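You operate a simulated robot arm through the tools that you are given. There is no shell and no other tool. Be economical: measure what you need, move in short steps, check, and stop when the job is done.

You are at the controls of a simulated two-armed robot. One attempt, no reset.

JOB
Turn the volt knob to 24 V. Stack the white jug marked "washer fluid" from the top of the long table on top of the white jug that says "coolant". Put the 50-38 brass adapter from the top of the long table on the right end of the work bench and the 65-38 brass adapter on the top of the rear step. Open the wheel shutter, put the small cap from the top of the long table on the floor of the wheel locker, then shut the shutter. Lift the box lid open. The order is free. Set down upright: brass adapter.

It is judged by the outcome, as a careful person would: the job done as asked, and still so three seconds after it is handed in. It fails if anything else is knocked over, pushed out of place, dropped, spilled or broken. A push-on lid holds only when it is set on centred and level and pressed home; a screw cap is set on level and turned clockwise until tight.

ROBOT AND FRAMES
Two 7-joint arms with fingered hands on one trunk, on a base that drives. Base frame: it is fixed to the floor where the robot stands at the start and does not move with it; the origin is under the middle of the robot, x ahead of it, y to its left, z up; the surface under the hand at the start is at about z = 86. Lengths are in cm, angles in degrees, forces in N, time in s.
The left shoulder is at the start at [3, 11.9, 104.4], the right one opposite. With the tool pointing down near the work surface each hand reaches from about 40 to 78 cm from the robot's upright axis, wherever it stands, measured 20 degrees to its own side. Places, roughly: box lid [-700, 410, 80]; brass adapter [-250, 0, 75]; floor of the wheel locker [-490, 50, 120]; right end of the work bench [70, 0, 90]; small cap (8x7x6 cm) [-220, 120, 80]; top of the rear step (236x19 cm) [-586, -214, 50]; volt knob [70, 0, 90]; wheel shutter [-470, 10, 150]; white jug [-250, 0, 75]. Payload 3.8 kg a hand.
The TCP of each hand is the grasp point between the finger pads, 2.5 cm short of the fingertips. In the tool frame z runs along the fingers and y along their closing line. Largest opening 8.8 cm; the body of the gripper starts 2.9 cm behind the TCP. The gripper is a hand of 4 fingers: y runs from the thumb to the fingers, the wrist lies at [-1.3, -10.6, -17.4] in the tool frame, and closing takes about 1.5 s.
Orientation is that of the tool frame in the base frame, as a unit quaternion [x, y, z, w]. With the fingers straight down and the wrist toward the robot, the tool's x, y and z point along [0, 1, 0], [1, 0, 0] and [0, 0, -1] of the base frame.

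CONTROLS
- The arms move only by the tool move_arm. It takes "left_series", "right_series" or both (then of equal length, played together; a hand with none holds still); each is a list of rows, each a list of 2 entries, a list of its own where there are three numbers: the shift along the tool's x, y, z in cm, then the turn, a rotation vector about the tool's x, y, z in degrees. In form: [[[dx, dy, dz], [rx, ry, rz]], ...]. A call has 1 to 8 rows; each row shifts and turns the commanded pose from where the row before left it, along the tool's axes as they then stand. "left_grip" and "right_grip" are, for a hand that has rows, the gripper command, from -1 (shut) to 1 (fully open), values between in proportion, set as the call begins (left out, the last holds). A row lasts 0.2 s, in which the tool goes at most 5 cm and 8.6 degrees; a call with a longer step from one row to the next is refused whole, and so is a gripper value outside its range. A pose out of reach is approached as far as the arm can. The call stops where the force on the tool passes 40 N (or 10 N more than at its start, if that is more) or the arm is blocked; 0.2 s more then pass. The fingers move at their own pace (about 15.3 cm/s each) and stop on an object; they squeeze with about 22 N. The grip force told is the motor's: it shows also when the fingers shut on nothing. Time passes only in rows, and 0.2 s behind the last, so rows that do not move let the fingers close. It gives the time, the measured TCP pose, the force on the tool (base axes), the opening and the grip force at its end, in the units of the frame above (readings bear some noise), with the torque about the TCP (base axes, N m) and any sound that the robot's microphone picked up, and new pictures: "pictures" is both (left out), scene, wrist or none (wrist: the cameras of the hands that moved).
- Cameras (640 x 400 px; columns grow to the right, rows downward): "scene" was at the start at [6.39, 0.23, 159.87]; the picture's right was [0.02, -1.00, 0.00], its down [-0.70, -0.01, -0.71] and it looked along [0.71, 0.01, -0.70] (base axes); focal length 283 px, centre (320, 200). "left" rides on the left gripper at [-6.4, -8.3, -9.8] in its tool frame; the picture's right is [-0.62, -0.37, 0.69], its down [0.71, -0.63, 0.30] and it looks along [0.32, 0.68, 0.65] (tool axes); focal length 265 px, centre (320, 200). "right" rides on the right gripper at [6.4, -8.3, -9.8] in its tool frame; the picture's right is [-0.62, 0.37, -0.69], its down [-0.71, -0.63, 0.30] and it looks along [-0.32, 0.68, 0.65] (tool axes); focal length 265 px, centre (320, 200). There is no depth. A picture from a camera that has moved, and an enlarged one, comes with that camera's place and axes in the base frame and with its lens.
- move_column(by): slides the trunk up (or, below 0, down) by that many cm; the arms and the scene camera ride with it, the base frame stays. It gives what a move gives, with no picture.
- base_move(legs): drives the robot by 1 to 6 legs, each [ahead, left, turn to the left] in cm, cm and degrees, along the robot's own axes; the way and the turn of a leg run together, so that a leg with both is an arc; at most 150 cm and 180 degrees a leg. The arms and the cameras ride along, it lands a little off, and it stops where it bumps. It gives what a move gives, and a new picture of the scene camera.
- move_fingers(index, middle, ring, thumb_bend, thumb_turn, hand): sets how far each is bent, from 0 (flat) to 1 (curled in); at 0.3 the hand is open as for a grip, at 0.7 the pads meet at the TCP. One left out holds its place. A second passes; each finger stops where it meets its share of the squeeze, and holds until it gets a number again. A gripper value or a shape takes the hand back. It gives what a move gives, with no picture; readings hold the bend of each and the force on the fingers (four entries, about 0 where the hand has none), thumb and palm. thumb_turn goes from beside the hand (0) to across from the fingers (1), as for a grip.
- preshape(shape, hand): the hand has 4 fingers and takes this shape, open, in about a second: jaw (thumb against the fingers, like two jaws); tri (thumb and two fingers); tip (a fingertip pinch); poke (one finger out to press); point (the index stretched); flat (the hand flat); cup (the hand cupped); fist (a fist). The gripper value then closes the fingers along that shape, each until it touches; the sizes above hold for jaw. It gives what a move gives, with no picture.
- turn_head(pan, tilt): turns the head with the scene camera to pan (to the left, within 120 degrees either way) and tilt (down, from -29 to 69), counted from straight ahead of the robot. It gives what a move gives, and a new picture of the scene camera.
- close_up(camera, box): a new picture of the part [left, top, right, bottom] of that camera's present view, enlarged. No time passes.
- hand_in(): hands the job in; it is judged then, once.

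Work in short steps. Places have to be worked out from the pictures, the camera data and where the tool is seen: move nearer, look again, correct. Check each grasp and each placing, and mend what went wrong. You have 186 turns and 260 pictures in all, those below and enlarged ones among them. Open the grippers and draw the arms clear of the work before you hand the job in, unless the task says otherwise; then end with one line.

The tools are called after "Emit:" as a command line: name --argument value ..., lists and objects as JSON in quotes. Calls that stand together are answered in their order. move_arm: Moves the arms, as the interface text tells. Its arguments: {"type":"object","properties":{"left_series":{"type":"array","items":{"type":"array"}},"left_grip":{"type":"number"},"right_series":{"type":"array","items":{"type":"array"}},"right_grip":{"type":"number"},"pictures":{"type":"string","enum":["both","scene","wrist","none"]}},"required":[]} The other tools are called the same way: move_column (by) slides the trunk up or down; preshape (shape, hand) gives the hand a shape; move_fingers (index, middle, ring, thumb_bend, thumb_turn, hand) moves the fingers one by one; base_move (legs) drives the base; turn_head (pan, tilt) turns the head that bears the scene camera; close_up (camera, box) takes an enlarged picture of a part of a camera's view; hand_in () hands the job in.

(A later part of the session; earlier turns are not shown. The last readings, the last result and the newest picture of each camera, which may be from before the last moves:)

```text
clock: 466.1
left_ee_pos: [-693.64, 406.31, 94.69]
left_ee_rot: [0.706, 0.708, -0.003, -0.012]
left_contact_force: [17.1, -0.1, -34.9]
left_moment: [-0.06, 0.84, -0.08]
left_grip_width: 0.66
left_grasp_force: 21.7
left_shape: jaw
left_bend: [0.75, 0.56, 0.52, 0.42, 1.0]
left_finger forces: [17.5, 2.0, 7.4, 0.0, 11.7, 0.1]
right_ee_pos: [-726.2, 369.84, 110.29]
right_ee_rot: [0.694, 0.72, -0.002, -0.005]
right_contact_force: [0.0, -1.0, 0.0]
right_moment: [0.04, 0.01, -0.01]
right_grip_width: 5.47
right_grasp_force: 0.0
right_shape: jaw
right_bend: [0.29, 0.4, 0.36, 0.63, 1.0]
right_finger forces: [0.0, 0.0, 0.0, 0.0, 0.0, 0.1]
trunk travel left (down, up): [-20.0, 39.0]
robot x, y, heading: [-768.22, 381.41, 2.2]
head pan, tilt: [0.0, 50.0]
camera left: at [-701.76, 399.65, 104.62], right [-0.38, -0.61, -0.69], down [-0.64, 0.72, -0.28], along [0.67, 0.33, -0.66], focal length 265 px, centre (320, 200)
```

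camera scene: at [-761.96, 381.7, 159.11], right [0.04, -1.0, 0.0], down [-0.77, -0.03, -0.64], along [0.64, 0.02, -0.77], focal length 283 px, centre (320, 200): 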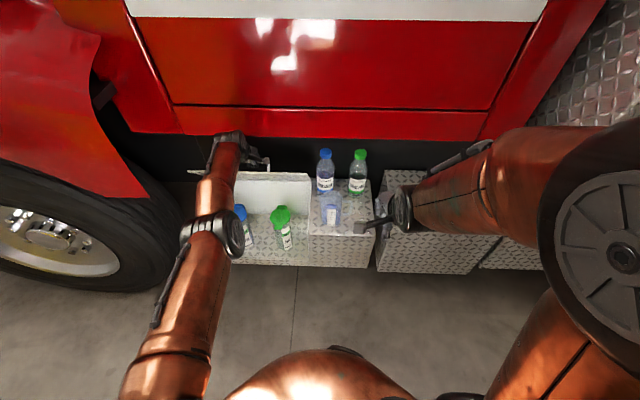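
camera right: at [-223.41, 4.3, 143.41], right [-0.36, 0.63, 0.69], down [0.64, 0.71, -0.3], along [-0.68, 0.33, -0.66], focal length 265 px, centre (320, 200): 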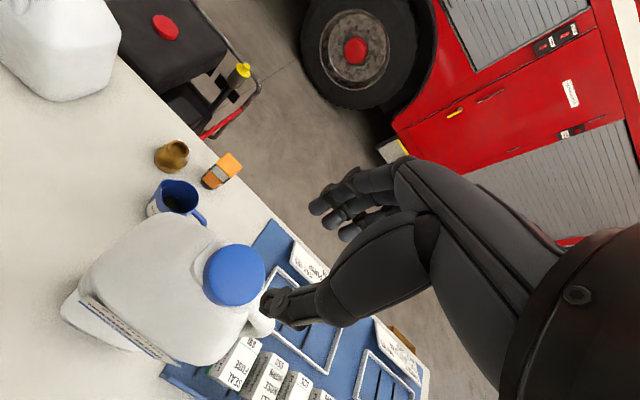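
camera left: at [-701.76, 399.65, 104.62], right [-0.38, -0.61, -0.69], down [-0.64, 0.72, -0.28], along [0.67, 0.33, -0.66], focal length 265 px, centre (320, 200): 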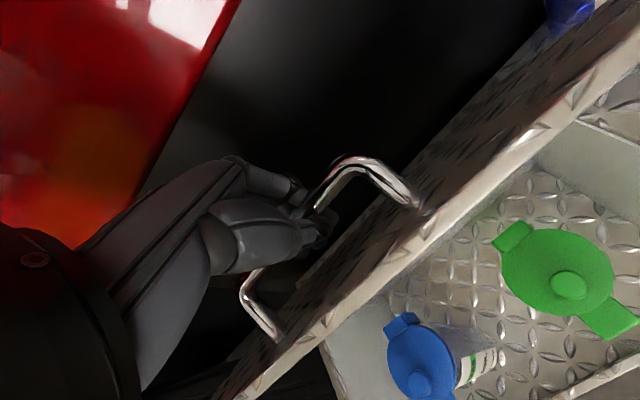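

After the base move the force was ~0: the lid holds itself at ~51°. I'll release the bar, take the hand out upward, and then push the lid from inside. First relax and open slightly.

Emit:
move_arm --left_series '[[[0, 0, 0.7], [0, 0, 0]], [[0, 0, 0], [0, 0, 0]], [[0, 0, 0], [0, 0, 0]], [[0, 0, 0], [0, 0, 0]], [[0, 0, 0], [0, 0, 0]]]' --left_grip -0.35 --pictures "wrist"

```text
clock: 467.3
left_ee_pos: [-694.1, 406.37, 94.87]
left_ee_rot: [0.705, 0.71, 0.002, -0.006]
left_contact_force: [1.4, -0.3, -1.4]
left_moment: [-0.02, 0.02, 0.0]
left_grip_width: 2.83
left_grasp_force: 0.1
left_shape: jaw
left_bend: [0.74, 0.52, 0.49, 0.74, 1.0]
left_finger forces: [0.6, 0.1, 1.2, 0.0, 0.8, 0.1]
right_ee_pos: [-726.76, 369.72, 110.52]
right_ee_rot: [0.694, 0.72, 0.0, -0.003]
right_contact_force: [-0.1, 0.0, 0.4]
right_moment: [0.0, 0.01, -0.02]
right_grip_width: 5.46
right_grasp_force: 0.1
right_shape: jaw
right_bend: [0.29, 0.4, 0.36, 0.63, 1.0]
right_finger forces: [0.2, 0.1, 0.0, 0.0, 0.1, 0.0]
trunk travel left (down, up): [-20.0, 39.0]
robot x, y, heading: [-768.06, 381.85, 2.2]
head pan, tilt: [0.0, 50.0]
camera left: at [-702.26, 399.7, 104.77], right [-0.37, -0.61, -0.7], down [-0.64, 0.72, -0.29], along [0.68, 0.34, -0.65], focal length 265 px, centre (320, 200)
```

left: 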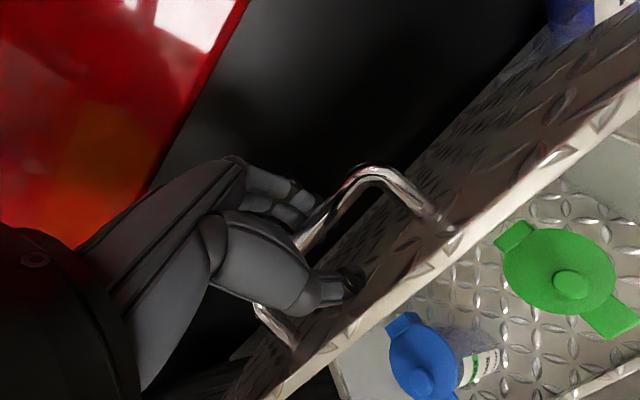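

Lid hasn't dropped noticeably. I move the hand up slowly out of the bar.

Emit:
move_arm --left_series '[[[0, 0, -0.8], [0, 0, 0]], [[0, 0, -0.8], [0, 0, 0]], [[0, 0, -0.8], [0, 0, 0]], [[0, 0, 0], [0, 0, 0]]]'

```text
clock: 468.5
left_ee_pos: [-694.01, 406.29, 96.12]
left_ee_rot: [0.706, 0.708, -0.006, -0.013]
left_contact_force: [13.5, 3.0, -25.0]
left_moment: [-0.08, 0.21, -0.05]
left_grip_width: 1.51
left_grasp_force: 21.9
left_shape: jaw
left_bend: [0.43, 0.56, 0.44, 0.83, 1.0]
left_finger forces: [18.4, 17.4, 2.4, 0.1, 14.3, 0.0]
right_ee_pos: [-726.51, 369.7, 110.48]
right_ee_rot: [0.693, 0.721, -0.002, -0.003]
right_contact_force: [0.0, -1.2, 0.6]
right_moment: [-0.01, 0.0, 0.0]
right_grip_width: 5.45
right_grasp_force: 0.1
right_shape: jaw
right_bend: [0.29, 0.4, 0.36, 0.63, 1.0]
right_finger forces: [0.0, 0.0, 0.0, 0.1, 0.0, 0.0]
trunk travel left (down, up): [-20.0, 39.0]
robot x, y, heading: [-767.69, 381.28, 2.0]
head pan, tilt: [0.0, 50.0]
stopped in row 4 (left hand): the force on the tool passed its limit at 40 N (the readings are from after the stop); the commanded pose is now the measured one
camera scene: at [-761.76, 381.88, 159.1], right [0.04, -1.0, 0.0], down [-0.77, -0.03, -0.64], along [0.64, 0.02, -0.77], focal length 283 px, centre (320, 200)
camera left: at [-701.96, 399.65, 106.05], right [-0.39, -0.61, -0.69], down [-0.64, 0.72, -0.28], along [0.67, 0.33, -0.67], focal length 265 px, centre (320, 200)
```

scene: 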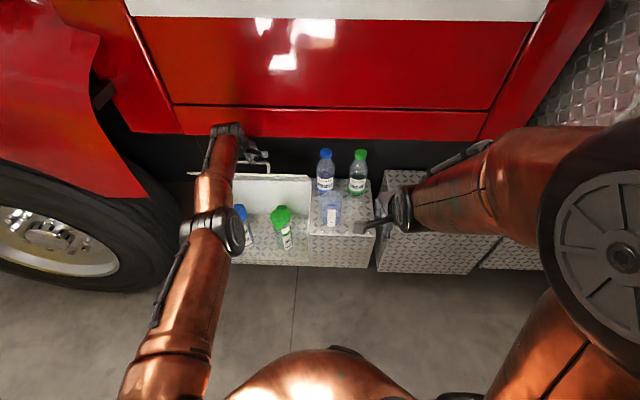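
left: 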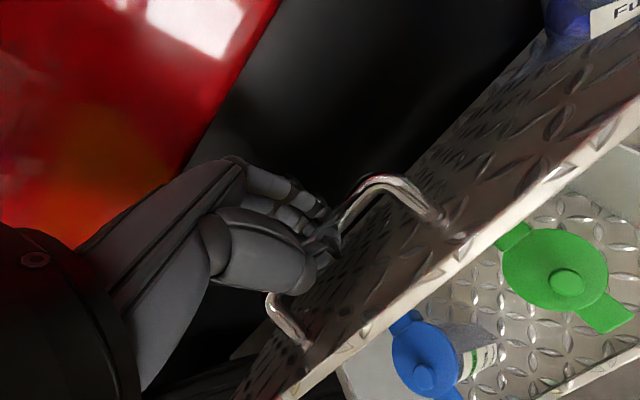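

The fingertips are hooked on the bar. I lower slightly and straighten the three fingers (far side) while keeping the thumb slim.

Emit:
move_arm --left_series '[[[0, 0, 1.2], [0, 0, 0]], [[0, 0, 0], [0, 0, 0]]]' --pictures "none"

Emit:
move_fingers --hand "left" --index 0.2 --middle 0.2 --ring 0.2 --thumb_bend 0.6

Emit:
move_arm --left_series '[[[0, 0, -0.8], [0, 0, 0]], [[0, 0, -0.8], [0, 0, 0]], [[0, 0, -0.8], [0, 0, 0]], [[0, 0, 0], [0, 0, 0]]]' --pictures "wrist"

```text
clock: 469.1
left_ee_pos: [-693.89, 406.33, 95.84]
left_ee_rot: [0.706, 0.708, 0.002, -0.008]
left_contact_force: [1.1, 0.6, -3.1]
left_moment: [-0.1, 0.17, -0.07]
left_grip_width: 1.62
left_grasp_force: 21.4
left_shape: jaw
left_bend: [0.73, 0.57, 0.46, 0.84, 1.0]
left_finger forces: [15.2, 13.5, 2.8, 0.0, 26.0, 0.0]
right_ee_pos: [-726.72, 369.57, 110.6]
right_ee_rot: [0.693, 0.721, 0.0, -0.002]
right_contact_force: [0.0, 0.3, 0.2]
right_moment: [-0.02, 0.02, 0.04]
right_grip_width: 5.5
right_grasp_force: 0.0
right_shape: jaw
right_bend: [0.29, 0.4, 0.36, 0.63, 1.0]
right_finger forces: [0.0, 0.0, 0.0, 0.0, 0.0, 0.0]
trunk travel left (down, up): [-20.0, 39.0]
robot x, y, heading: [-767.66, 381.4, 2.0]
head pan, tilt: [0.0, 50.0]
```

```text
clock: 470.1
left_ee_pos: [-694.0, 406.2, 95.7]
left_ee_rot: [0.705, 0.709, 0.0, -0.009]
left_contact_force: [-0.1, -0.4, -0.5]
left_moment: [-0.03, 0.06, 0.02]
left_grip_width: 6.59
left_grasp_force: 0.3
left_shape: fingers
left_bend: [0.2, 0.2, 0.2, 0.59, 1.0]
left_finger forces: [0.0, 0.0, 0.0, 0.0, 0.7, 0.0]
right_ee_pos: [-726.72, 369.67, 110.61]
right_ee_rot: [0.694, 0.72, 0.0, -0.002]
right_contact_force: [0.8, 0.2, 0.2]
right_moment: [0.0, 0.01, 0.0]
right_grip_width: 5.47
right_grasp_force: 0.0
right_shape: jaw
right_bend: [0.29, 0.4, 0.36, 0.63, 1.0]
right_finger forces: [0.1, 0.0, 0.1, 0.0, 0.0, 0.1]
trunk travel left (down, up): [-20.0, 39.0]
robot x, y, heading: [-767.71, 381.45, 2.1]
head pan, tilt: [0.0, 50.0]
```

```text
clock: 471.1
left_ee_pos: [-693.84, 406.07, 98.09]
left_ee_rot: [0.705, 0.709, 0.0, -0.009]
left_contact_force: [-0.9, 0.7, -1.4]
left_moment: [-0.03, 0.05, 0.01]
left_grip_width: 6.44
left_grasp_force: 0.4
left_shape: fingers
left_bend: [0.2, 0.2, 0.2, 0.6, 1.0]
left_finger forces: [0.0, 2.2, 0.0, 0.0, 0.1, 0.0]
right_ee_pos: [-726.8, 369.65, 110.62]
right_ee_rot: [0.693, 0.721, 0.0, -0.001]
right_contact_force: [-0.2, -0.4, -0.2]
right_moment: [0.04, 0.02, -0.02]
right_grip_width: 5.45
right_grasp_force: 0.1
right_shape: jaw
right_bend: [0.29, 0.4, 0.36, 0.63, 1.0]
right_finger forces: [0.0, 0.0, 0.0, 0.1, 0.0, 0.0]
trunk travel left (down, up): [-20.0, 39.0]
robot x, y, heading: [-768.27, 381.52, 2.4]
head pan, tilt: [0.0, 50.0]
camera left: at [-702.02, 399.49, 107.9], right [-0.38, -0.61, -0.7], down [-0.64, 0.72, -0.29], along [0.67, 0.34, -0.66], focal length 265 px, centre (320, 200)
```

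left: 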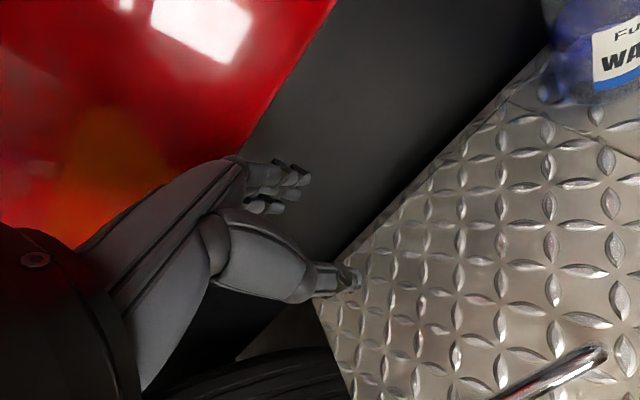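

The lid fell shut again — it must go past vertical. Plan: right hand lifts the bar, left hand pushes from inside at the free left side. I withdraw the left hand and re-stance (more left and closer).

Emit:
move_arm --left_series '[[[0, -4, -0.5], [0, 0, 0]], [[0, -4, 0], [0, 0, 0]], [[0, -4, 0], [0, 0, 0]], [[0, -4, 0], [0, 0, 0]], [[0, -4, 0], [0, 0, 0]], [[0, -4, 0], [0, 0, 0]], [[0, -4, 0], [0, 0, 0]]]' --left_grip 1 --pictures "none"

Emit:
base_move --legs '[[0, 27, -2.2], [10, 0, 0]]'

Emit:
close_up --camera "right" --box '[0, 0, 640, 400]'

```text
clock: 472.7
left_ee_pos: [-694.66, 410.51, 97.7]
left_ee_rot: [0.706, 0.708, 0.0, -0.01]
left_contact_force: [0.1, -0.2, -0.1]
left_moment: [-0.03, 0.03, 0.0]
left_grip_width: 8.79
left_grasp_force: 0.1
left_shape: jaw
left_bend: [0.3, 0.3, 0.3, 0.3, 0.98]
left_finger forces: [0.1, 0.0, 0.0, 0.1, 0.1, 0.1]
left hand out of reach, approached as far as the arm can: row 1, 2, 3, 4, 5, 6, 7
right_ee_pos: [-726.78, 369.67, 110.6]
right_ee_rot: [0.694, 0.72, 0.0, -0.002]
right_contact_force: [-1.1, 0.1, -0.3]
right_moment: [-0.01, 0.03, -0.03]
right_grip_width: 5.47
right_grasp_force: 0.1
right_shape: jaw
right_bend: [0.29, 0.4, 0.36, 0.63, 1.0]
right_finger forces: [0.0, 0.0, 0.0, 0.0, 0.0, 0.0]
trunk travel left (down, up): [-20.0, 39.0]
robot x, y, heading: [-767.7, 381.27, 2.1]
head pan, tilt: [0.0, 50.0]
```

```text
clock: 474.7
left_ee_pos: [-694.16, 433.09, 97.37]
left_ee_rot: [0.725, 0.688, -0.002, -0.012]
left_contact_force: [-0.1, 0.6, 0.5]
left_moment: [-0.03, 0.01, -0.03]
left_grip_width: 8.81
left_grasp_force: 0.0
left_shape: jaw
left_bend: [0.3, 0.3, 0.3, 0.3, 0.98]
left_finger forces: [0.0, 0.0, 0.0, 0.0, 0.1, 0.0]
right_ee_pos: [-727.87, 394.46, 110.52]
right_ee_rot: [0.708, 0.706, 0.0, -0.003]
right_contact_force: [-0.2, 0.3, 0.3]
right_moment: [-0.02, -0.03, -0.04]
right_grip_width: 5.46
right_grasp_force: 0.1
right_shape: jaw
right_bend: [0.29, 0.4, 0.36, 0.63, 1.0]
right_finger forces: [0.0, 0.0, 0.1, 0.0, 0.0, 0.1]
trunk travel left (down, up): [-20.0, 39.0]
robot x, y, heading: [-768.73, 408.18, -0.3]
head pan, tilt: [0.0, 50.0]
stopped in leg 1: the robot was blocked; the commanded pose is now the measured one
camera scene: at [-762.73, 408.03, 159.12], right [0.0, -1.0, 0.0], down [-0.77, 0.0, -0.64], along [0.64, 0.0, -0.77], focal length 283 px, centre (320, 200)
```

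scene: 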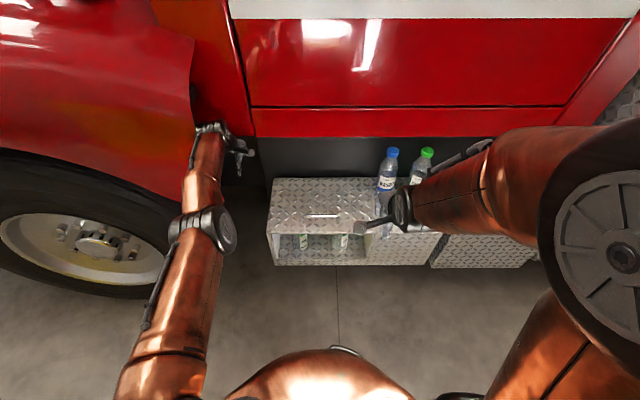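

```text
1.00 times, centred on (320, 200) of right (not enlarged: the box is as wide or as high as the picture)
camera zoom: at [-736.18, 400.9, 120.47], right [0.37, -0.62, 0.69], down [-0.63, -0.71, -0.3], along [0.68, -0.32, -0.66], focal length 265 px, centre (320, 200)
```

zoom: 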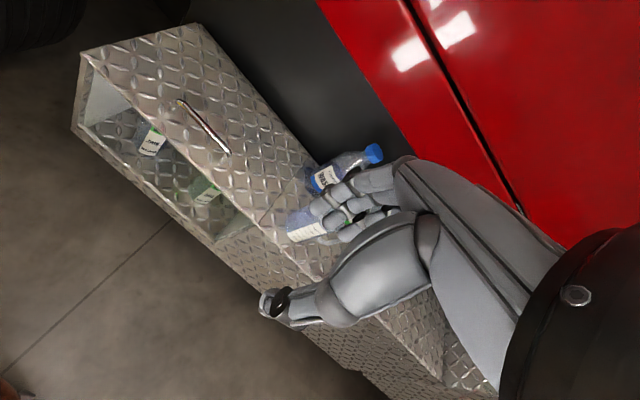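

The left arm stayed stretched (IK stuck) and touched the wheel arch. I back the base straight off 20 cm, then retract that arm.

Emit:
base_move --legs '[[-15, 0, 0]]'

Emit:
move_arm --left_series '[[[0, -2, -2], [0, 0, 0]], [[0, -3, -2], [0, 0, 0]], [[0, -3, -2], [0, 0, 0]], [[0, -3, -2], [0, 0, 0]], [[0, -3, -2], [0, 0, 0]], [[0, -3, -2], [0, 0, 0]]]' --pictures "scene"

```text
clock: 476.1
left_ee_pos: [-709.1, 433.33, 97.4]
left_ee_rot: [0.724, 0.689, -0.003, -0.009]
left_contact_force: [-1.3, -0.3, 0.4]
left_moment: [0.0, -0.02, 0.0]
left_grip_width: 8.77
left_grasp_force: 0.1
left_shape: jaw
left_bend: [0.3, 0.3, 0.3, 0.3, 0.98]
left_finger forces: [0.1, 0.0, 0.0, 0.1, 0.0, 0.1]
right_ee_pos: [-742.85, 394.55, 110.62]
right_ee_rot: [0.708, 0.706, 0.0, -0.002]
right_contact_force: [-0.4, -0.2, -0.1]
right_moment: [0.02, -0.01, -0.01]
right_grip_width: 5.45
right_grasp_force: 0.1
right_shape: jaw
right_bend: [0.29, 0.4, 0.36, 0.63, 1.0]
right_finger forces: [0.1, 0.0, 0.0, 0.0, 0.0, 0.0]
trunk travel left (down, up): [-20.0, 39.0]
robot x, y, heading: [-783.14, 408.33, -0.3]
head pan, tilt: [0.0, 50.0]
camera scene: at [-777.79, 408.18, 159.13], right [0.0, -1.0, 0.0], down [-0.77, 0.0, -0.64], along [0.64, 0.0, -0.77], focal length 283 px, centre (320, 200)
```

scene: 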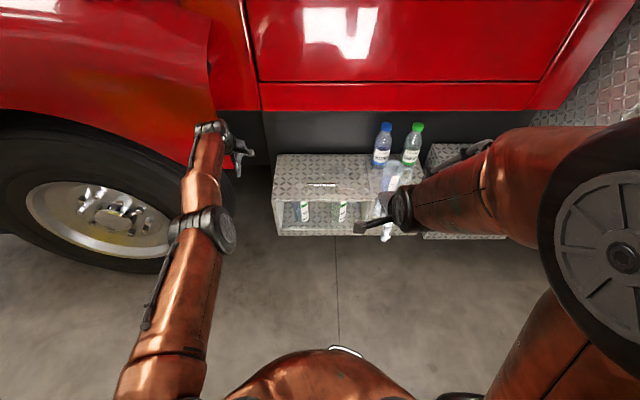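

```text
clock: 477.5
left_ee_pos: [-710.18, 436.84, 110.47]
left_ee_rot: [0.724, 0.69, -0.003, -0.011]
left_contact_force: [0.0, -0.3, 0.6]
left_moment: [0.0, 0.01, 0.01]
left_grip_width: 8.81
left_grasp_force: 0.0
left_shape: jaw
left_bend: [0.3, 0.3, 0.3, 0.3, 0.98]
left_finger forces: [0.0, 0.0, 0.1, 0.0, 0.0, 0.0]
left hand out of reach, approached as far as the arm can: row 1, 2, 3, 4, 5, 6
right_ee_pos: [-742.71, 394.71, 110.55]
right_ee_rot: [0.708, 0.706, 0.0, -0.002]
right_contact_force: [0.0, -0.4, -0.5]
right_moment: [0.0, 0.0, 0.04]
right_grip_width: 5.47
right_grasp_force: 0.0
right_shape: jaw
right_bend: [0.29, 0.4, 0.36, 0.63, 1.0]
right_finger forces: [0.0, 0.0, 0.0, 0.0, 0.0, 0.1]
trunk travel left (down, up): [-20.0, 39.0]
robot x, y, heading: [-783.22, 407.99, -0.2]
head pan, tilt: [0.0, 50.0]
camera scene: at [-777.61, 408.18, 159.12], right [0.0, -1.0, 0.0], down [-0.77, 0.0, -0.64], along [0.64, 0.0, -0.77], focal length 283 px, centre (320, 200)
```

scene: 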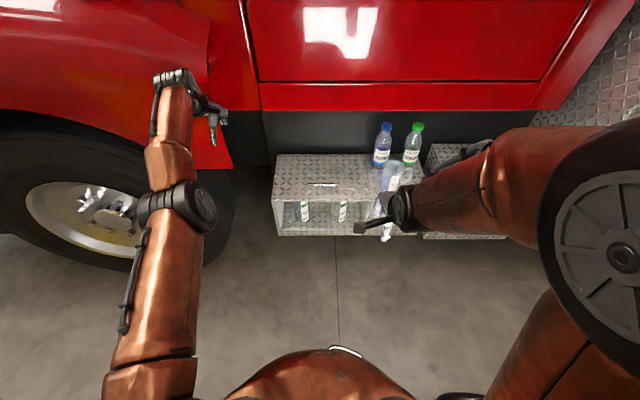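

The left arm sits in a stretched posture. I try moving it inward and back with small yaw to get out of it.

Emit:
move_arm --left_series '[[[-3, -3, 0], [0, 0, 0]], [[-3, -3, 0], [0, 0, 0]], [[-3, -3, 0], [0, 0, 0]], [[-3, -3, 0], [0, 0, 0]], [[-3, -3, 0], [0, 0, 0]], [[-2, -3, 0], [0, 0, 0]], [[0, -3, 0], [0, 0, 0]], [[0, 0, 0], [0, 0, 0]]]' --pictures "none"

```text
clock: 479.3
left_ee_pos: [-709.65, 422.46, 114.89]
left_ee_rot: [0.724, 0.69, -0.004, -0.013]
left_contact_force: [0.5, 0.3, 0.5]
left_moment: [0.01, -0.02, 0.02]
left_grip_width: 8.79
left_grasp_force: 0.1
left_shape: jaw
left_bend: [0.3, 0.3, 0.3, 0.3, 0.98]
left_finger forces: [0.1, 0.1, 0.1, 0.0, 0.0, 0.0]
left hand out of reach, approached as far as the arm can: row 1, 2, 3, 4, 5, 6, 7
right_ee_pos: [-742.75, 394.65, 110.45]
right_ee_rot: [0.708, 0.707, 0.0, -0.003]
right_contact_force: [-0.3, 0.3, -0.4]
right_moment: [0.02, 0.0, 0.03]
right_grip_width: 5.44
right_grasp_force: 0.1
right_shape: jaw
right_bend: [0.29, 0.4, 0.36, 0.63, 1.0]
right_finger forces: [0.1, 0.0, 0.1, 0.0, 0.0, 0.1]
trunk travel left (down, up): [-20.0, 39.0]
robot x, y, heading: [-783.63, 407.94, -0.4]
head pan, tilt: [0.0, 50.0]
```

Perhaps a change of orientation frees it; I need the left hand pointing forward anyway, so I rotate it about its x axis.

Emit:
move_arm --left_series '[[[0, 0, 0], [-8.5, 0, 0]], [[0, 0, 0], [-8.5, 0, 0]], [[0, 0, 0], [-8.5, 0, 0]], [[0, 0, 0], [-8.5, 0, 0]], [[0, 0, 0], [-8.5, 0, 0]], [[0, 0, 0], [-8.5, 0, 0]], [[0, 0, 0], [-8.5, 0, 0]], [[0, 0, 0], [-8.5, 0, 0]]]' --pictures "scene"

```text
clock: 481.1
left_ee_pos: [-697.99, 422.33, 116.36]
left_ee_rot: [0.63, 0.599, 0.345, 0.355]
left_contact_force: [0.5, -0.2, 0.2]
left_moment: [-0.02, -0.01, -0.02]
left_grip_width: 8.82
left_grasp_force: 0.1
left_shape: jaw
left_bend: [0.3, 0.3, 0.3, 0.3, 0.98]
left_finger forces: [0.1, 0.1, 0.0, 0.0, 0.0, 0.0]
left hand out of reach, approached as far as the arm can: row 1, 2, 3, 4, 5, 6, 7
right_ee_pos: [-742.68, 394.69, 110.53]
right_ee_rot: [0.708, 0.706, 0.0, -0.002]
right_contact_force: [0.1, 0.4, 0.4]
right_moment: [0.0, 0.02, 0.0]
right_grip_width: 5.47
right_grasp_force: 0.1
right_shape: jaw
right_bend: [0.29, 0.4, 0.36, 0.63, 1.0]
right_finger forces: [0.1, 0.1, 0.0, 0.0, 0.0, 0.0]
trunk travel left (down, up): [-20.0, 39.0]
robot x, y, heading: [-783.39, 408.01, -0.5]
head pan, tilt: [0.0, 50.0]
camera scene: at [-777.49, 408.22, 159.11], right [0.0, -1.0, 0.0], down [-0.77, 0.0, -0.64], along [0.64, 0.0, -0.77], focal length 283 px, centre (320, 200)
```

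scene: 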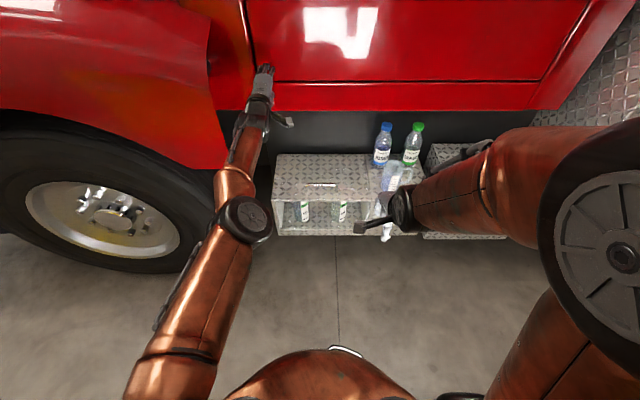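

Row 8 came into reach again. I finish the rotation while retracting.

Emit:
move_arm --left_series '[[[0, 0, -3], [-7, 0, 0]], [[0, 0, -3], [-7, 0, 0]], [[0, 0, -4], [-6, 0, 0]], [[0, 0, -4], [0, 0, 0]], [[0, 0, -4], [0, 0, 0]], [[0, 0, -4], [0, 0, 0]], [[0, -3, -2], [0, 0, 0]], [[0, -3, -2], [0, 0, 0]]]' --pictures "scene"

```text
clock: 482.9
left_ee_pos: [-700.54, 422.93, 114.03]
left_ee_rot: [0.56, 0.529, 0.444, 0.459]
left_contact_force: [0.2, 0.6, 0.2]
left_moment: [0.0, 0.01, -0.01]
left_grip_width: 8.78
left_grasp_force: 0.0
left_shape: jaw
left_bend: [0.3, 0.3, 0.3, 0.3, 0.98]
left_finger forces: [0.0, 0.1, 0.0, 0.0, 0.1, 0.0]
left hand out of reach, approached as far as the arm can: row 1, 2, 3, 4, 5, 6, 7, 8
right_ee_pos: [-742.67, 394.61, 110.44]
right_ee_rot: [0.708, 0.707, 0.001, -0.002]
right_contact_force: [-0.6, -0.2, 0.1]
right_moment: [0.01, -0.01, -0.03]
right_grip_width: 5.47
right_grasp_force: 0.1
right_shape: jaw
right_bend: [0.29, 0.4, 0.36, 0.63, 1.0]
right_finger forces: [0.0, 0.0, 0.0, 0.0, 0.1, 0.0]
trunk travel left (down, up): [-20.0, 39.0]
robot x, y, heading: [-783.55, 407.85, -0.0]
head pan, tilt: [0.0, 50.0]
camera scene: at [-777.56, 408.18, 159.12], right [0.0, -1.0, 0.0], down [-0.77, 0.0, -0.64], along [0.64, 0.0, -0.77], focal length 283 px, centre (320, 200)
```

scene: 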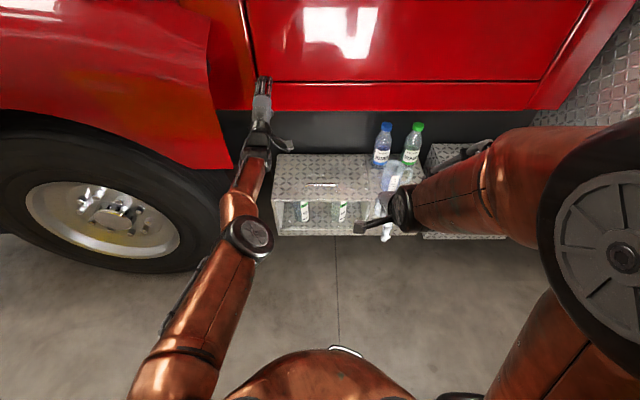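

I try one large straight retraction command to force the elbow to bend.

Emit:
move_arm --left_series '[[[0, -1, -4.8], [0, 0, 0]], [[0, -1, -4.8], [0, 0, 0]], [[0, -1, -4.8], [0, 0, 0]], [[0, -1, -4.8], [0, 0, 0]], [[0, -1, -4.8], [0, 0, 0]], [[0, 0, 0], [0, 0, 0]], [[0, 0, 0], [0, 0, 0]], [[0, 0, 0], [0, 0, 0]]]' --pictures "none"

```text
clock: 484.7
left_ee_pos: [-701.35, 423.7, 110.85]
left_ee_rot: [0.56, 0.529, 0.443, 0.459]
left_contact_force: [1.4, 0.5, 0.3]
left_moment: [0.0, 0.0, -0.03]
left_grip_width: 8.79
left_grasp_force: 0.0
left_shape: jaw
left_bend: [0.3, 0.3, 0.3, 0.3, 0.98]
left_finger forces: [0.0, 0.1, 0.0, 0.0, 0.0, 0.0]
left hand out of reach, approached as far as the arm can: row 1, 2, 3, 4, 5
right_ee_pos: [-742.75, 394.71, 110.6]
right_ee_rot: [0.709, 0.705, -0.001, -0.002]
right_contact_force: [-0.2, -0.9, -0.2]
right_moment: [0.0, 0.0, 0.01]
right_grip_width: 5.48
right_grasp_force: 0.1
right_shape: jaw
right_bend: [0.29, 0.4, 0.36, 0.63, 1.0]
right_finger forces: [0.0, 0.0, 0.0, 0.0, 0.0, 0.0]
trunk travel left (down, up): [-20.0, 39.0]
robot x, y, heading: [-783.21, 408.29, 0.2]
head pan, tilt: [0.0, 50.0]
```

The left arm is stuck straight, but I can use it as a rigid pusher: the box's front is open, so one extended finger can go under the lid's front edge at the free left gap (y≈418), with column and base doing the motion. I shape the hand and back/lower.

Emit:
preshape --hand "left" --shape "poke"

Emit:
base_move --legs '[[-9, 0, 0]]'

Emit:
move_column --by -20

Emit:
close_up --camera "left" --box '[0, 0, 640, 400]'

Emit:
close_up --camera "scene" --box '[190, 80, 430, 230]'

```text
clock: 485.6
left_ee_pos: [-701.21, 423.65, 110.77]
left_ee_rot: [0.559, 0.529, 0.444, 0.459]
left_contact_force: [-0.3, -0.3, 0.6]
left_moment: [0.01, 0.0, 0.0]
left_grip_width: 0.0
left_grasp_force: 0.1
left_shape: poke
left_bend: [0.7, 0.7, 0.99, 1.0, 1.0]
left_finger forces: [0.1, 0.0, 0.0, 0.0, 0.0, 0.0]
right_ee_pos: [-742.59, 394.63, 110.56]
right_ee_rot: [0.707, 0.707, 0.0, -0.003]
right_contact_force: [-0.7, 0.4, 0.6]
right_moment: [-0.01, -0.03, -0.01]
right_grip_width: 5.47
right_grasp_force: 0.1
right_shape: jaw
right_bend: [0.29, 0.4, 0.36, 0.63, 1.0]
right_finger forces: [0.1, 0.0, 0.0, 0.0, 0.0, 0.0]
trunk travel left (down, up): [-20.0, 39.0]
robot x, y, heading: [-783.57, 408.18, -0.3]
head pan, tilt: [0.0, 50.0]
```

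```text
clock: 486.7
left_ee_pos: [-710.76, 423.58, 110.78]
left_ee_rot: [0.559, 0.529, 0.444, 0.459]
left_contact_force: [-1.3, 0.6, -0.9]
left_moment: [0.0, 0.0, -0.02]
left_grip_width: 0.0
left_grasp_force: 0.1
left_shape: poke
left_bend: [0.7, 0.7, 0.99, 1.0, 1.0]
left_finger forces: [0.1, 0.0, 0.1, 0.0, 0.1, 0.0]
right_ee_pos: [-752.18, 394.72, 110.51]
right_ee_rot: [0.708, 0.706, 0.0, -0.002]
right_contact_force: [0.9, 0.6, -0.9]
right_moment: [0.02, -0.04, 0.03]
right_grip_width: 5.47
right_grasp_force: 0.2
right_shape: jaw
right_bend: [0.29, 0.4, 0.36, 0.63, 1.0]
right_finger forces: [0.0, 0.0, 0.0, 0.0, 0.0, 0.0]
trunk travel left (down, up): [-20.0, 39.0]
robot x, y, heading: [-792.96, 408.11, -0.4]
head pan, tilt: [0.0, 50.0]
camera scene: at [-787.08, 408.2, 159.13], right [0.0, -1.0, 0.0], down [-0.77, 0.0, -0.64], along [0.64, 0.0, -0.77], focal length 283 px, centre (320, 200)
```

scene: 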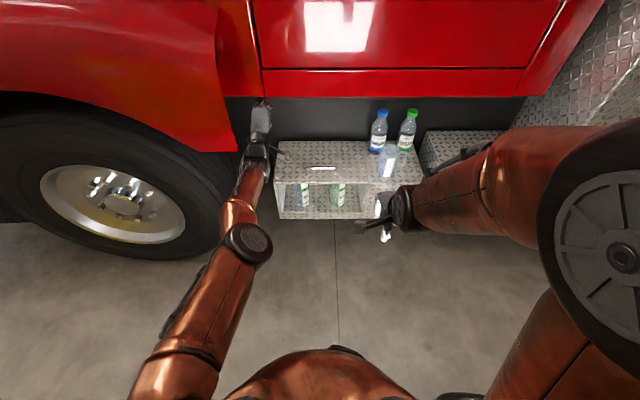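

```text
clock: 488.9
left_ee_pos: [-710.67, 423.66, 90.71]
left_ee_rot: [0.559, 0.529, 0.444, 0.459]
left_contact_force: [-0.2, 0.6, 0.7]
left_moment: [-0.04, 0.02, -0.01]
left_grip_width: 0.0
left_grasp_force: 0.1
left_shape: poke
left_bend: [0.7, 0.7, 0.99, 1.0, 1.0]
left_finger forces: [0.1, 0.1, 0.0, 0.1, 0.0, 0.0]
right_ee_pos: [-752.01, 394.67, 90.49]
right_ee_rot: [0.708, 0.707, 0.0, -0.003]
right_contact_force: [0.1, -0.7, 0.2]
right_moment: [0.0, -0.02, 0.01]
right_grip_width: 5.45
right_grasp_force: 0.1
right_shape: jaw
right_bend: [0.29, 0.4, 0.36, 0.63, 1.0]
right_finger forces: [0.0, 0.2, 0.0, 0.0, 0.0, 0.0]
trunk travel left (down, up): [0.0, 59.0]
robot x, y, heading: [-793.06, 408.27, -0.2]
head pan, tilt: [0.0, 50.0]
```

```text
1.00 times, centred on (320, 200) of left (not enlarged: the box is as wide or as high as the picture)
camera zoom: at [-722.14, 417.74, 84.27], right [0.58, -0.64, -0.5], down [0.22, 0.71, -0.67], along [0.78, 0.28, 0.55], focal length 265 px, centre (320, 200)
```

zoom: 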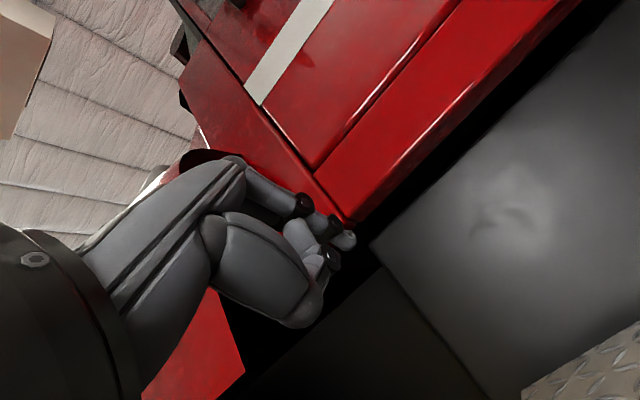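

```text
2.67 times, centred on (310, 155) of scene
camera zoom: at [-786.9, 408.19, 139.13], right [0.0, -1.0, 0.0], down [-0.77, 0.0, -0.64], along [0.64, 0.0, -0.77], focal length 756 px, centre (347, 320)
```

zoom: 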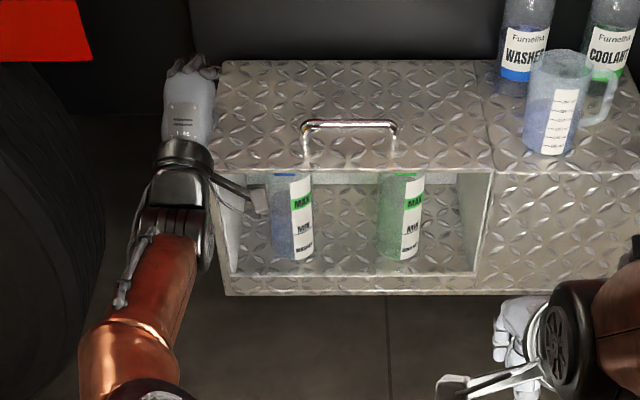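

The front is indeed open, and the widest free gap is between the two inner bottles (y≈408). I extend the index finger ("point"), shift right 15 cm, and lower the hand in front of the opening.

Emit:
preshape --hand "left" --shape "point"

Emit:
base_move --legs '[[0, -15, 0]]'

Emit:
move_arm --left_series '[[[0, -3.5, -1.5], [-4, 0, 0]], [[0, -3.5, -1.5], [-4, 0, 0]], [[0, -3.5, -1.5], [0, 0, 0]], [[0, -3.5, -1.5], [0, 0, 0]], [[0, -3.5, -1.5], [0, 0, 0]], [[0, 0, 0], [0, 0, 0]]]' --pictures "wrist"

Emit:
close_up --camera "scene" --box '[190, 80, 430, 230]'

```text
clock: 489.8
left_ee_pos: [-710.63, 423.56, 90.64]
left_ee_rot: [0.56, 0.529, 0.443, 0.459]
left_contact_force: [-0.6, 1.1, 0.0]
left_moment: [-0.01, -0.01, -0.04]
left_grip_width: 0.01
left_grasp_force: 0.1
left_shape: point
left_bend: [0.2, 1.0, 1.0, 0.98, 0.88]
left_finger forces: [0.0, 0.1, 0.0, 0.1, 0.0, 0.0]
right_ee_pos: [-751.92, 394.64, 90.5]
right_ee_rot: [0.708, 0.706, 0.001, -0.003]
right_contact_force: [0.5, -0.6, -0.2]
right_moment: [0.0, 0.0, -0.02]
right_grip_width: 5.43
right_grasp_force: 0.1
right_shape: jaw
right_bend: [0.29, 0.4, 0.36, 0.63, 1.0]
right_finger forces: [0.0, 0.1, 0.1, 0.1, 0.0, 0.0]
trunk travel left (down, up): [0.0, 59.0]
robot x, y, heading: [-792.61, 408.24, -0.3]
head pan, tilt: [0.0, 50.0]
```

```text
clock: 491.1
left_ee_pos: [-710.7, 408.24, 90.72]
left_ee_rot: [0.56, 0.528, 0.443, 0.459]
left_contact_force: [-0.3, 0.7, -0.1]
left_moment: [0.03, 0.02, 0.05]
left_grip_width: 0.02
left_grasp_force: 0.0
left_shape: point
left_bend: [0.2, 1.0, 1.0, 0.98, 0.88]
left_finger forces: [0.0, 0.0, 0.0, 0.0, 0.1, 0.1]
right_ee_pos: [-752.11, 379.29, 90.46]
right_ee_rot: [0.708, 0.706, 0.001, -0.003]
right_contact_force: [0.5, 0.1, 0.3]
right_moment: [0.01, 0.0, 0.02]
right_grip_width: 5.43
right_grasp_force: 0.1
right_shape: jaw
right_bend: [0.29, 0.4, 0.36, 0.63, 1.0]
right_finger forces: [0.0, 0.0, 0.0, 0.0, 0.0, 0.1]
trunk travel left (down, up): [0.0, 59.0]
robot x, y, heading: [-792.87, 392.94, -0.2]
head pan, tilt: [0.0, 50.0]
camera scene: at [-786.96, 392.84, 139.12], right [0.0, -1.0, 0.0], down [-0.77, 0.0, -0.64], along [0.64, 0.0, -0.77], focal length 283 px, centre (320, 200)
```

scene: 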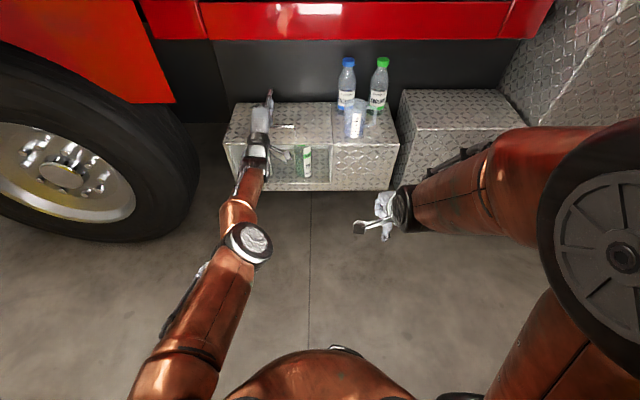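

```text
clock: 492.6
left_ee_pos: [-720.34, 409.22, 74.01]
left_ee_rot: [0.526, 0.497, 0.479, 0.497]
left_contact_force: [0.8, -0.6, 0.1]
left_moment: [0.03, -0.01, -0.03]
left_grip_width: 0.02
left_grasp_force: 0.0
left_shape: point
left_bend: [0.2, 1.0, 1.0, 0.98, 0.88]
left_finger forces: [0.1, 0.0, 0.0, 0.1, 0.0, 0.0]
left hand out of reach, approached as far as the arm can: row 4
right_ee_pos: [-752.12, 379.4, 90.61]
right_ee_rot: [0.709, 0.706, 0.0, -0.003]
right_contact_force: [0.9, -0.3, -0.3]
right_moment: [0.0, 0.02, 0.0]
right_grip_width: 5.45
right_grasp_force: 0.1
right_shape: jaw
right_bend: [0.29, 0.4, 0.36, 0.63, 1.0]
right_finger forces: [0.0, 0.0, 0.0, 0.0, 0.0, 0.1]
trunk travel left (down, up): [0.0, 59.0]
robot x, y, heading: [-792.76, 392.58, -0.2]
head pan, tilt: [0.0, 50.0]
camera left: at [-730.76, 403.34, 66.23], right [0.65, -0.65, -0.41], down [0.31, 0.71, -0.64], along [0.7, 0.29, 0.66], focal length 265 px, centre (320, 200)
```

left: 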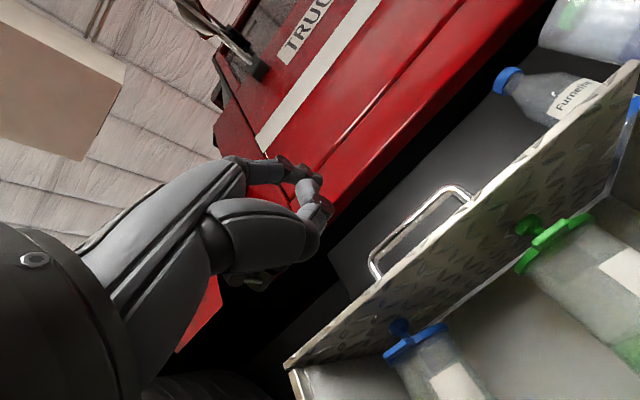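

```text
2.67 times, centred on (310, 155) of scene
camera zoom: at [-786.96, 392.97, 139.12], right [0.0, -1.0, 0.0], down [-0.77, 0.0, -0.64], along [0.64, 0.0, -0.77], focal length 756 px, centre (347, 320)
```

zoom: 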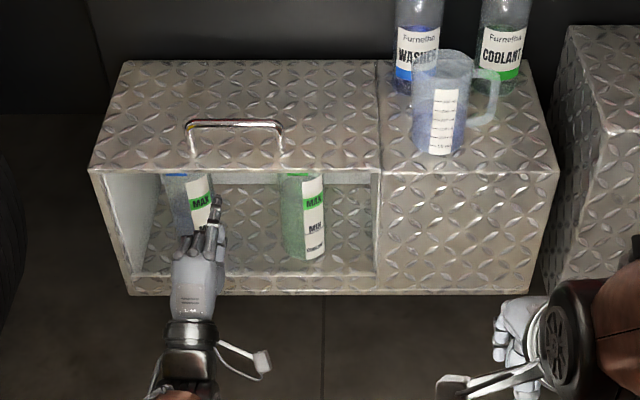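

Excellent: the left arm has come free and the index finger points at the gap between the bottles. I lower 2.8 cm, shift 2 cm right, and drive forward 9 cm to put the finger under the lid's front edge.

Emit:
move_arm --left_series '[[[-1, -1.4, -0.5], [0, 0, 0]], [[-1, -1.4, -0.5], [0, 0, 0]], [[0, 0, 0], [0, 0, 0]]]' --pictures "none"

Emit:
base_move --legs '[[9.5, 0, 0]]'

Emit:
close_up --camera "scene" --box '[200, 110, 400, 235]'

Emit:
close_up --camera "left" --box '[0, 0, 640, 400]'

```text
clock: 493.4
left_ee_pos: [-722.19, 407.16, 71.82]
left_ee_rot: [0.526, 0.497, 0.48, 0.496]
left_contact_force: [-0.1, -1.1, -1.4]
left_moment: [0.02, 0.0, -0.01]
left_grip_width: 0.01
left_grasp_force: 0.1
left_shape: point
left_bend: [0.2, 1.0, 1.0, 0.98, 0.88]
left_finger forces: [0.0, 0.1, 0.0, 0.0, 0.0, 0.0]
left hand out of reach, approached as far as the arm can: row 1
right_ee_pos: [-752.18, 379.47, 90.56]
right_ee_rot: [0.709, 0.705, 0.0, -0.002]
right_contact_force: [-0.3, 0.7, 0.2]
right_moment: [0.02, -0.02, -0.02]
right_grip_width: 5.47
right_grasp_force: 0.0
right_shape: jaw
right_bend: [0.29, 0.4, 0.36, 0.63, 1.0]
right_finger forces: [0.0, 0.0, 0.0, 0.1, 0.0, 0.1]
trunk travel left (down, up): [0.0, 59.0]
robot x, y, heading: [-792.85, 392.93, -0.2]
head pan, tilt: [0.0, 50.0]
```

```text
clock: 494.5
left_ee_pos: [-712.66, 407.13, 71.7]
left_ee_rot: [0.527, 0.497, 0.479, 0.496]
left_contact_force: [-0.1, -0.5, -0.7]
left_moment: [-0.01, -0.02, 0.03]
left_grip_width: 0.03
left_grasp_force: 0.0
left_shape: point
left_bend: [0.2, 1.0, 1.0, 0.98, 0.88]
left_finger forces: [0.0, 0.0, 0.1, 0.1, 0.0, 0.0]
right_ee_pos: [-742.62, 379.25, 90.56]
right_ee_rot: [0.709, 0.706, 0.0, -0.003]
right_contact_force: [0.1, -0.3, -0.1]
right_moment: [0.0, -0.01, -0.01]
right_grip_width: 5.45
right_grasp_force: 0.1
right_shape: jaw
right_bend: [0.29, 0.4, 0.36, 0.63, 1.0]
right_finger forces: [0.0, 0.0, 0.0, 0.0, 0.0, 0.0]
trunk travel left (down, up): [0.0, 59.0]
robot x, y, heading: [-783.78, 392.83, -0.3]
head pan, tilt: [0.0, 50.0]
camera scene: at [-777.42, 392.91, 139.11], right [-0.01, -1.0, 0.0], down [-0.77, 0.0, -0.64], along [0.64, 0.0, -0.77], focal length 283 px, centre (320, 200)
```

scene: 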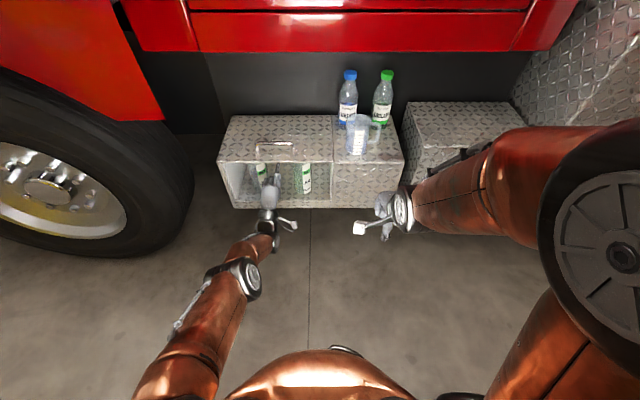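

```text
3.20 times, centred on (300, 172) of scene
camera zoom: at [-777.42, 392.91, 139.11], right [-0.01, -1.0, 0.0], down [-0.77, 0.0, -0.64], along [0.64, 0.0, -0.77], focal length 907 px, centre (384, 288)
```

zoom: 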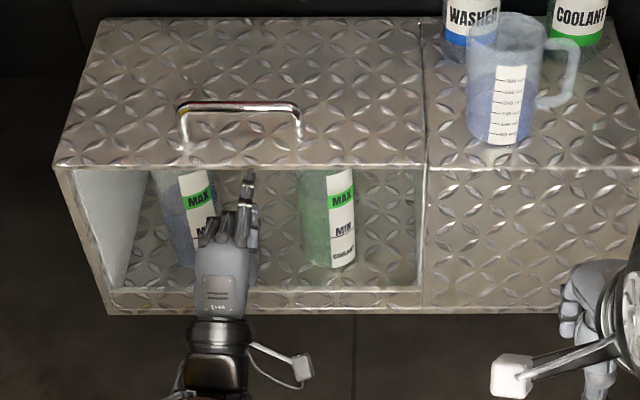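

```text
1.00 times, centred on (320, 200) of left (not enlarged: the box is as wide or as high as the picture)
camera zoom: at [-723.24, 401.26, 63.84], right [0.64, -0.65, -0.41], down [0.31, 0.71, -0.64], along [0.7, 0.28, 0.65], focal length 265 px, centre (320, 200)
```

zoom: 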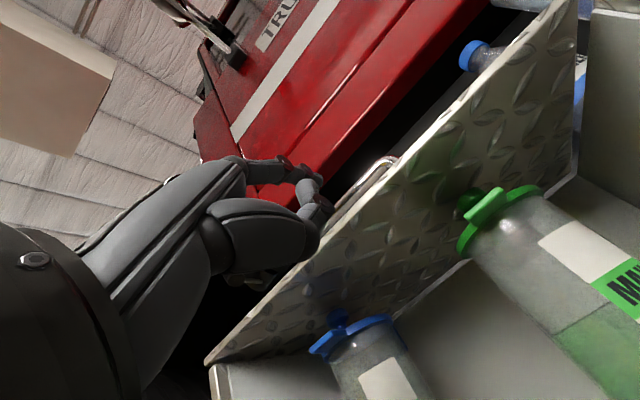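

The fingertip is still level with the lid edge (z≈77). I lower 4 cm more, then go forward 8 cm.

Emit:
move_arm --left_series '[[[0, -2, -0.3], [0, 0, 0]], [[0, -2, -0.3], [0, 0, 0]], [[0, 0, 0], [0, 0, 0]]]' --pictures "none"

Emit:
base_move --legs '[[7.5, 0, 0]]'

Emit:
close_up --camera "scene" --box '[200, 110, 400, 235]'

```text
clock: 495.3
left_ee_pos: [-713.12, 407.27, 71.05]
left_ee_rot: [0.527, 0.497, 0.479, 0.496]
left_contact_force: [1.0, -0.2, 0.5]
left_moment: [-0.02, -0.01, 0.0]
left_grip_width: 0.01
left_grasp_force: 0.0
left_shape: point
left_bend: [0.2, 1.0, 1.0, 0.98, 0.88]
left_finger forces: [0.1, 0.1, 0.1, 0.0, 0.1, 0.1]
left hand out of reach, approached as far as the arm can: row 1, 2
right_ee_pos: [-742.71, 379.19, 90.59]
right_ee_rot: [0.709, 0.705, 0.0, -0.003]
right_contact_force: [0.3, -0.5, -0.3]
right_moment: [-0.05, 0.0, -0.01]
right_grip_width: 5.44
right_grasp_force: 0.1
right_shape: jaw
right_bend: [0.29, 0.4, 0.36, 0.63, 1.0]
right_finger forces: [0.1, 0.1, 0.0, 0.1, 0.0, 0.0]
trunk travel left (down, up): [0.0, 59.0]
robot x, y, heading: [-783.63, 393.18, -0.3]
head pan, tilt: [0.0, 50.0]
```

```text
clock: 496.3
left_ee_pos: [-705.49, 407.24, 71.23]
left_ee_rot: [0.526, 0.495, 0.48, 0.498]
left_contact_force: [-20.6, -0.3, 10.6]
left_moment: [-0.13, -0.64, -0.2]
left_grip_width: 0.01
left_grasp_force: 0.1
left_shape: point
left_bend: [0.12, 1.0, 1.0, 0.98, 0.88]
left_finger forces: [21.1, 0.1, 0.0, 0.0, 0.0, 0.1]
right_ee_pos: [-735.3, 379.36, 90.7]
right_ee_rot: [0.709, 0.705, 0.0, -0.002]
right_contact_force: [0.1, -0.7, 0.0]
right_moment: [-0.02, 0.02, -0.03]
right_grip_width: 5.49
right_grasp_force: 0.0
right_shape: jaw
right_bend: [0.29, 0.4, 0.36, 0.63, 1.0]
right_finger forces: [0.1, 0.0, 0.0, 0.0, 0.1, 0.1]
trunk travel left (down, up): [0.0, 59.0]
robot x, y, heading: [-775.65, 392.73, -0.3]
head pan, tilt: [0.0, 50.0]
camera scene: at [-770.19, 392.86, 139.14], right [-0.01, -1.0, 0.0], down [-0.76, 0.0, -0.64], along [0.64, 0.0, -0.76], focal length 283 px, centre (320, 200)
```

scene: 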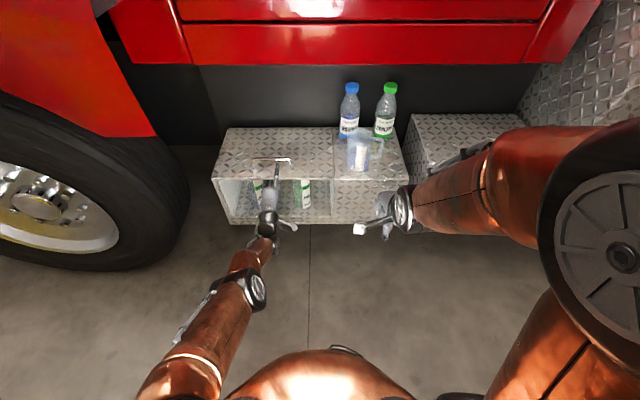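

```text
3.20 times, centred on (300, 172) of scene
camera zoom: at [-770.19, 392.86, 139.14], right [-0.01, -1.0, 0.0], down [-0.76, 0.0, -0.64], along [0.64, 0.0, -0.76], focal length 907 px, centre (384, 288)
```

zoom: 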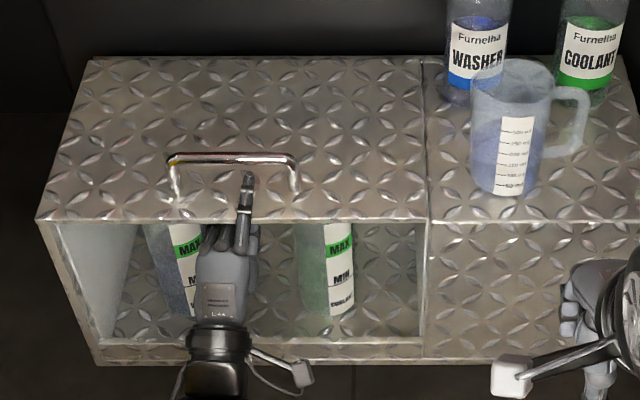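

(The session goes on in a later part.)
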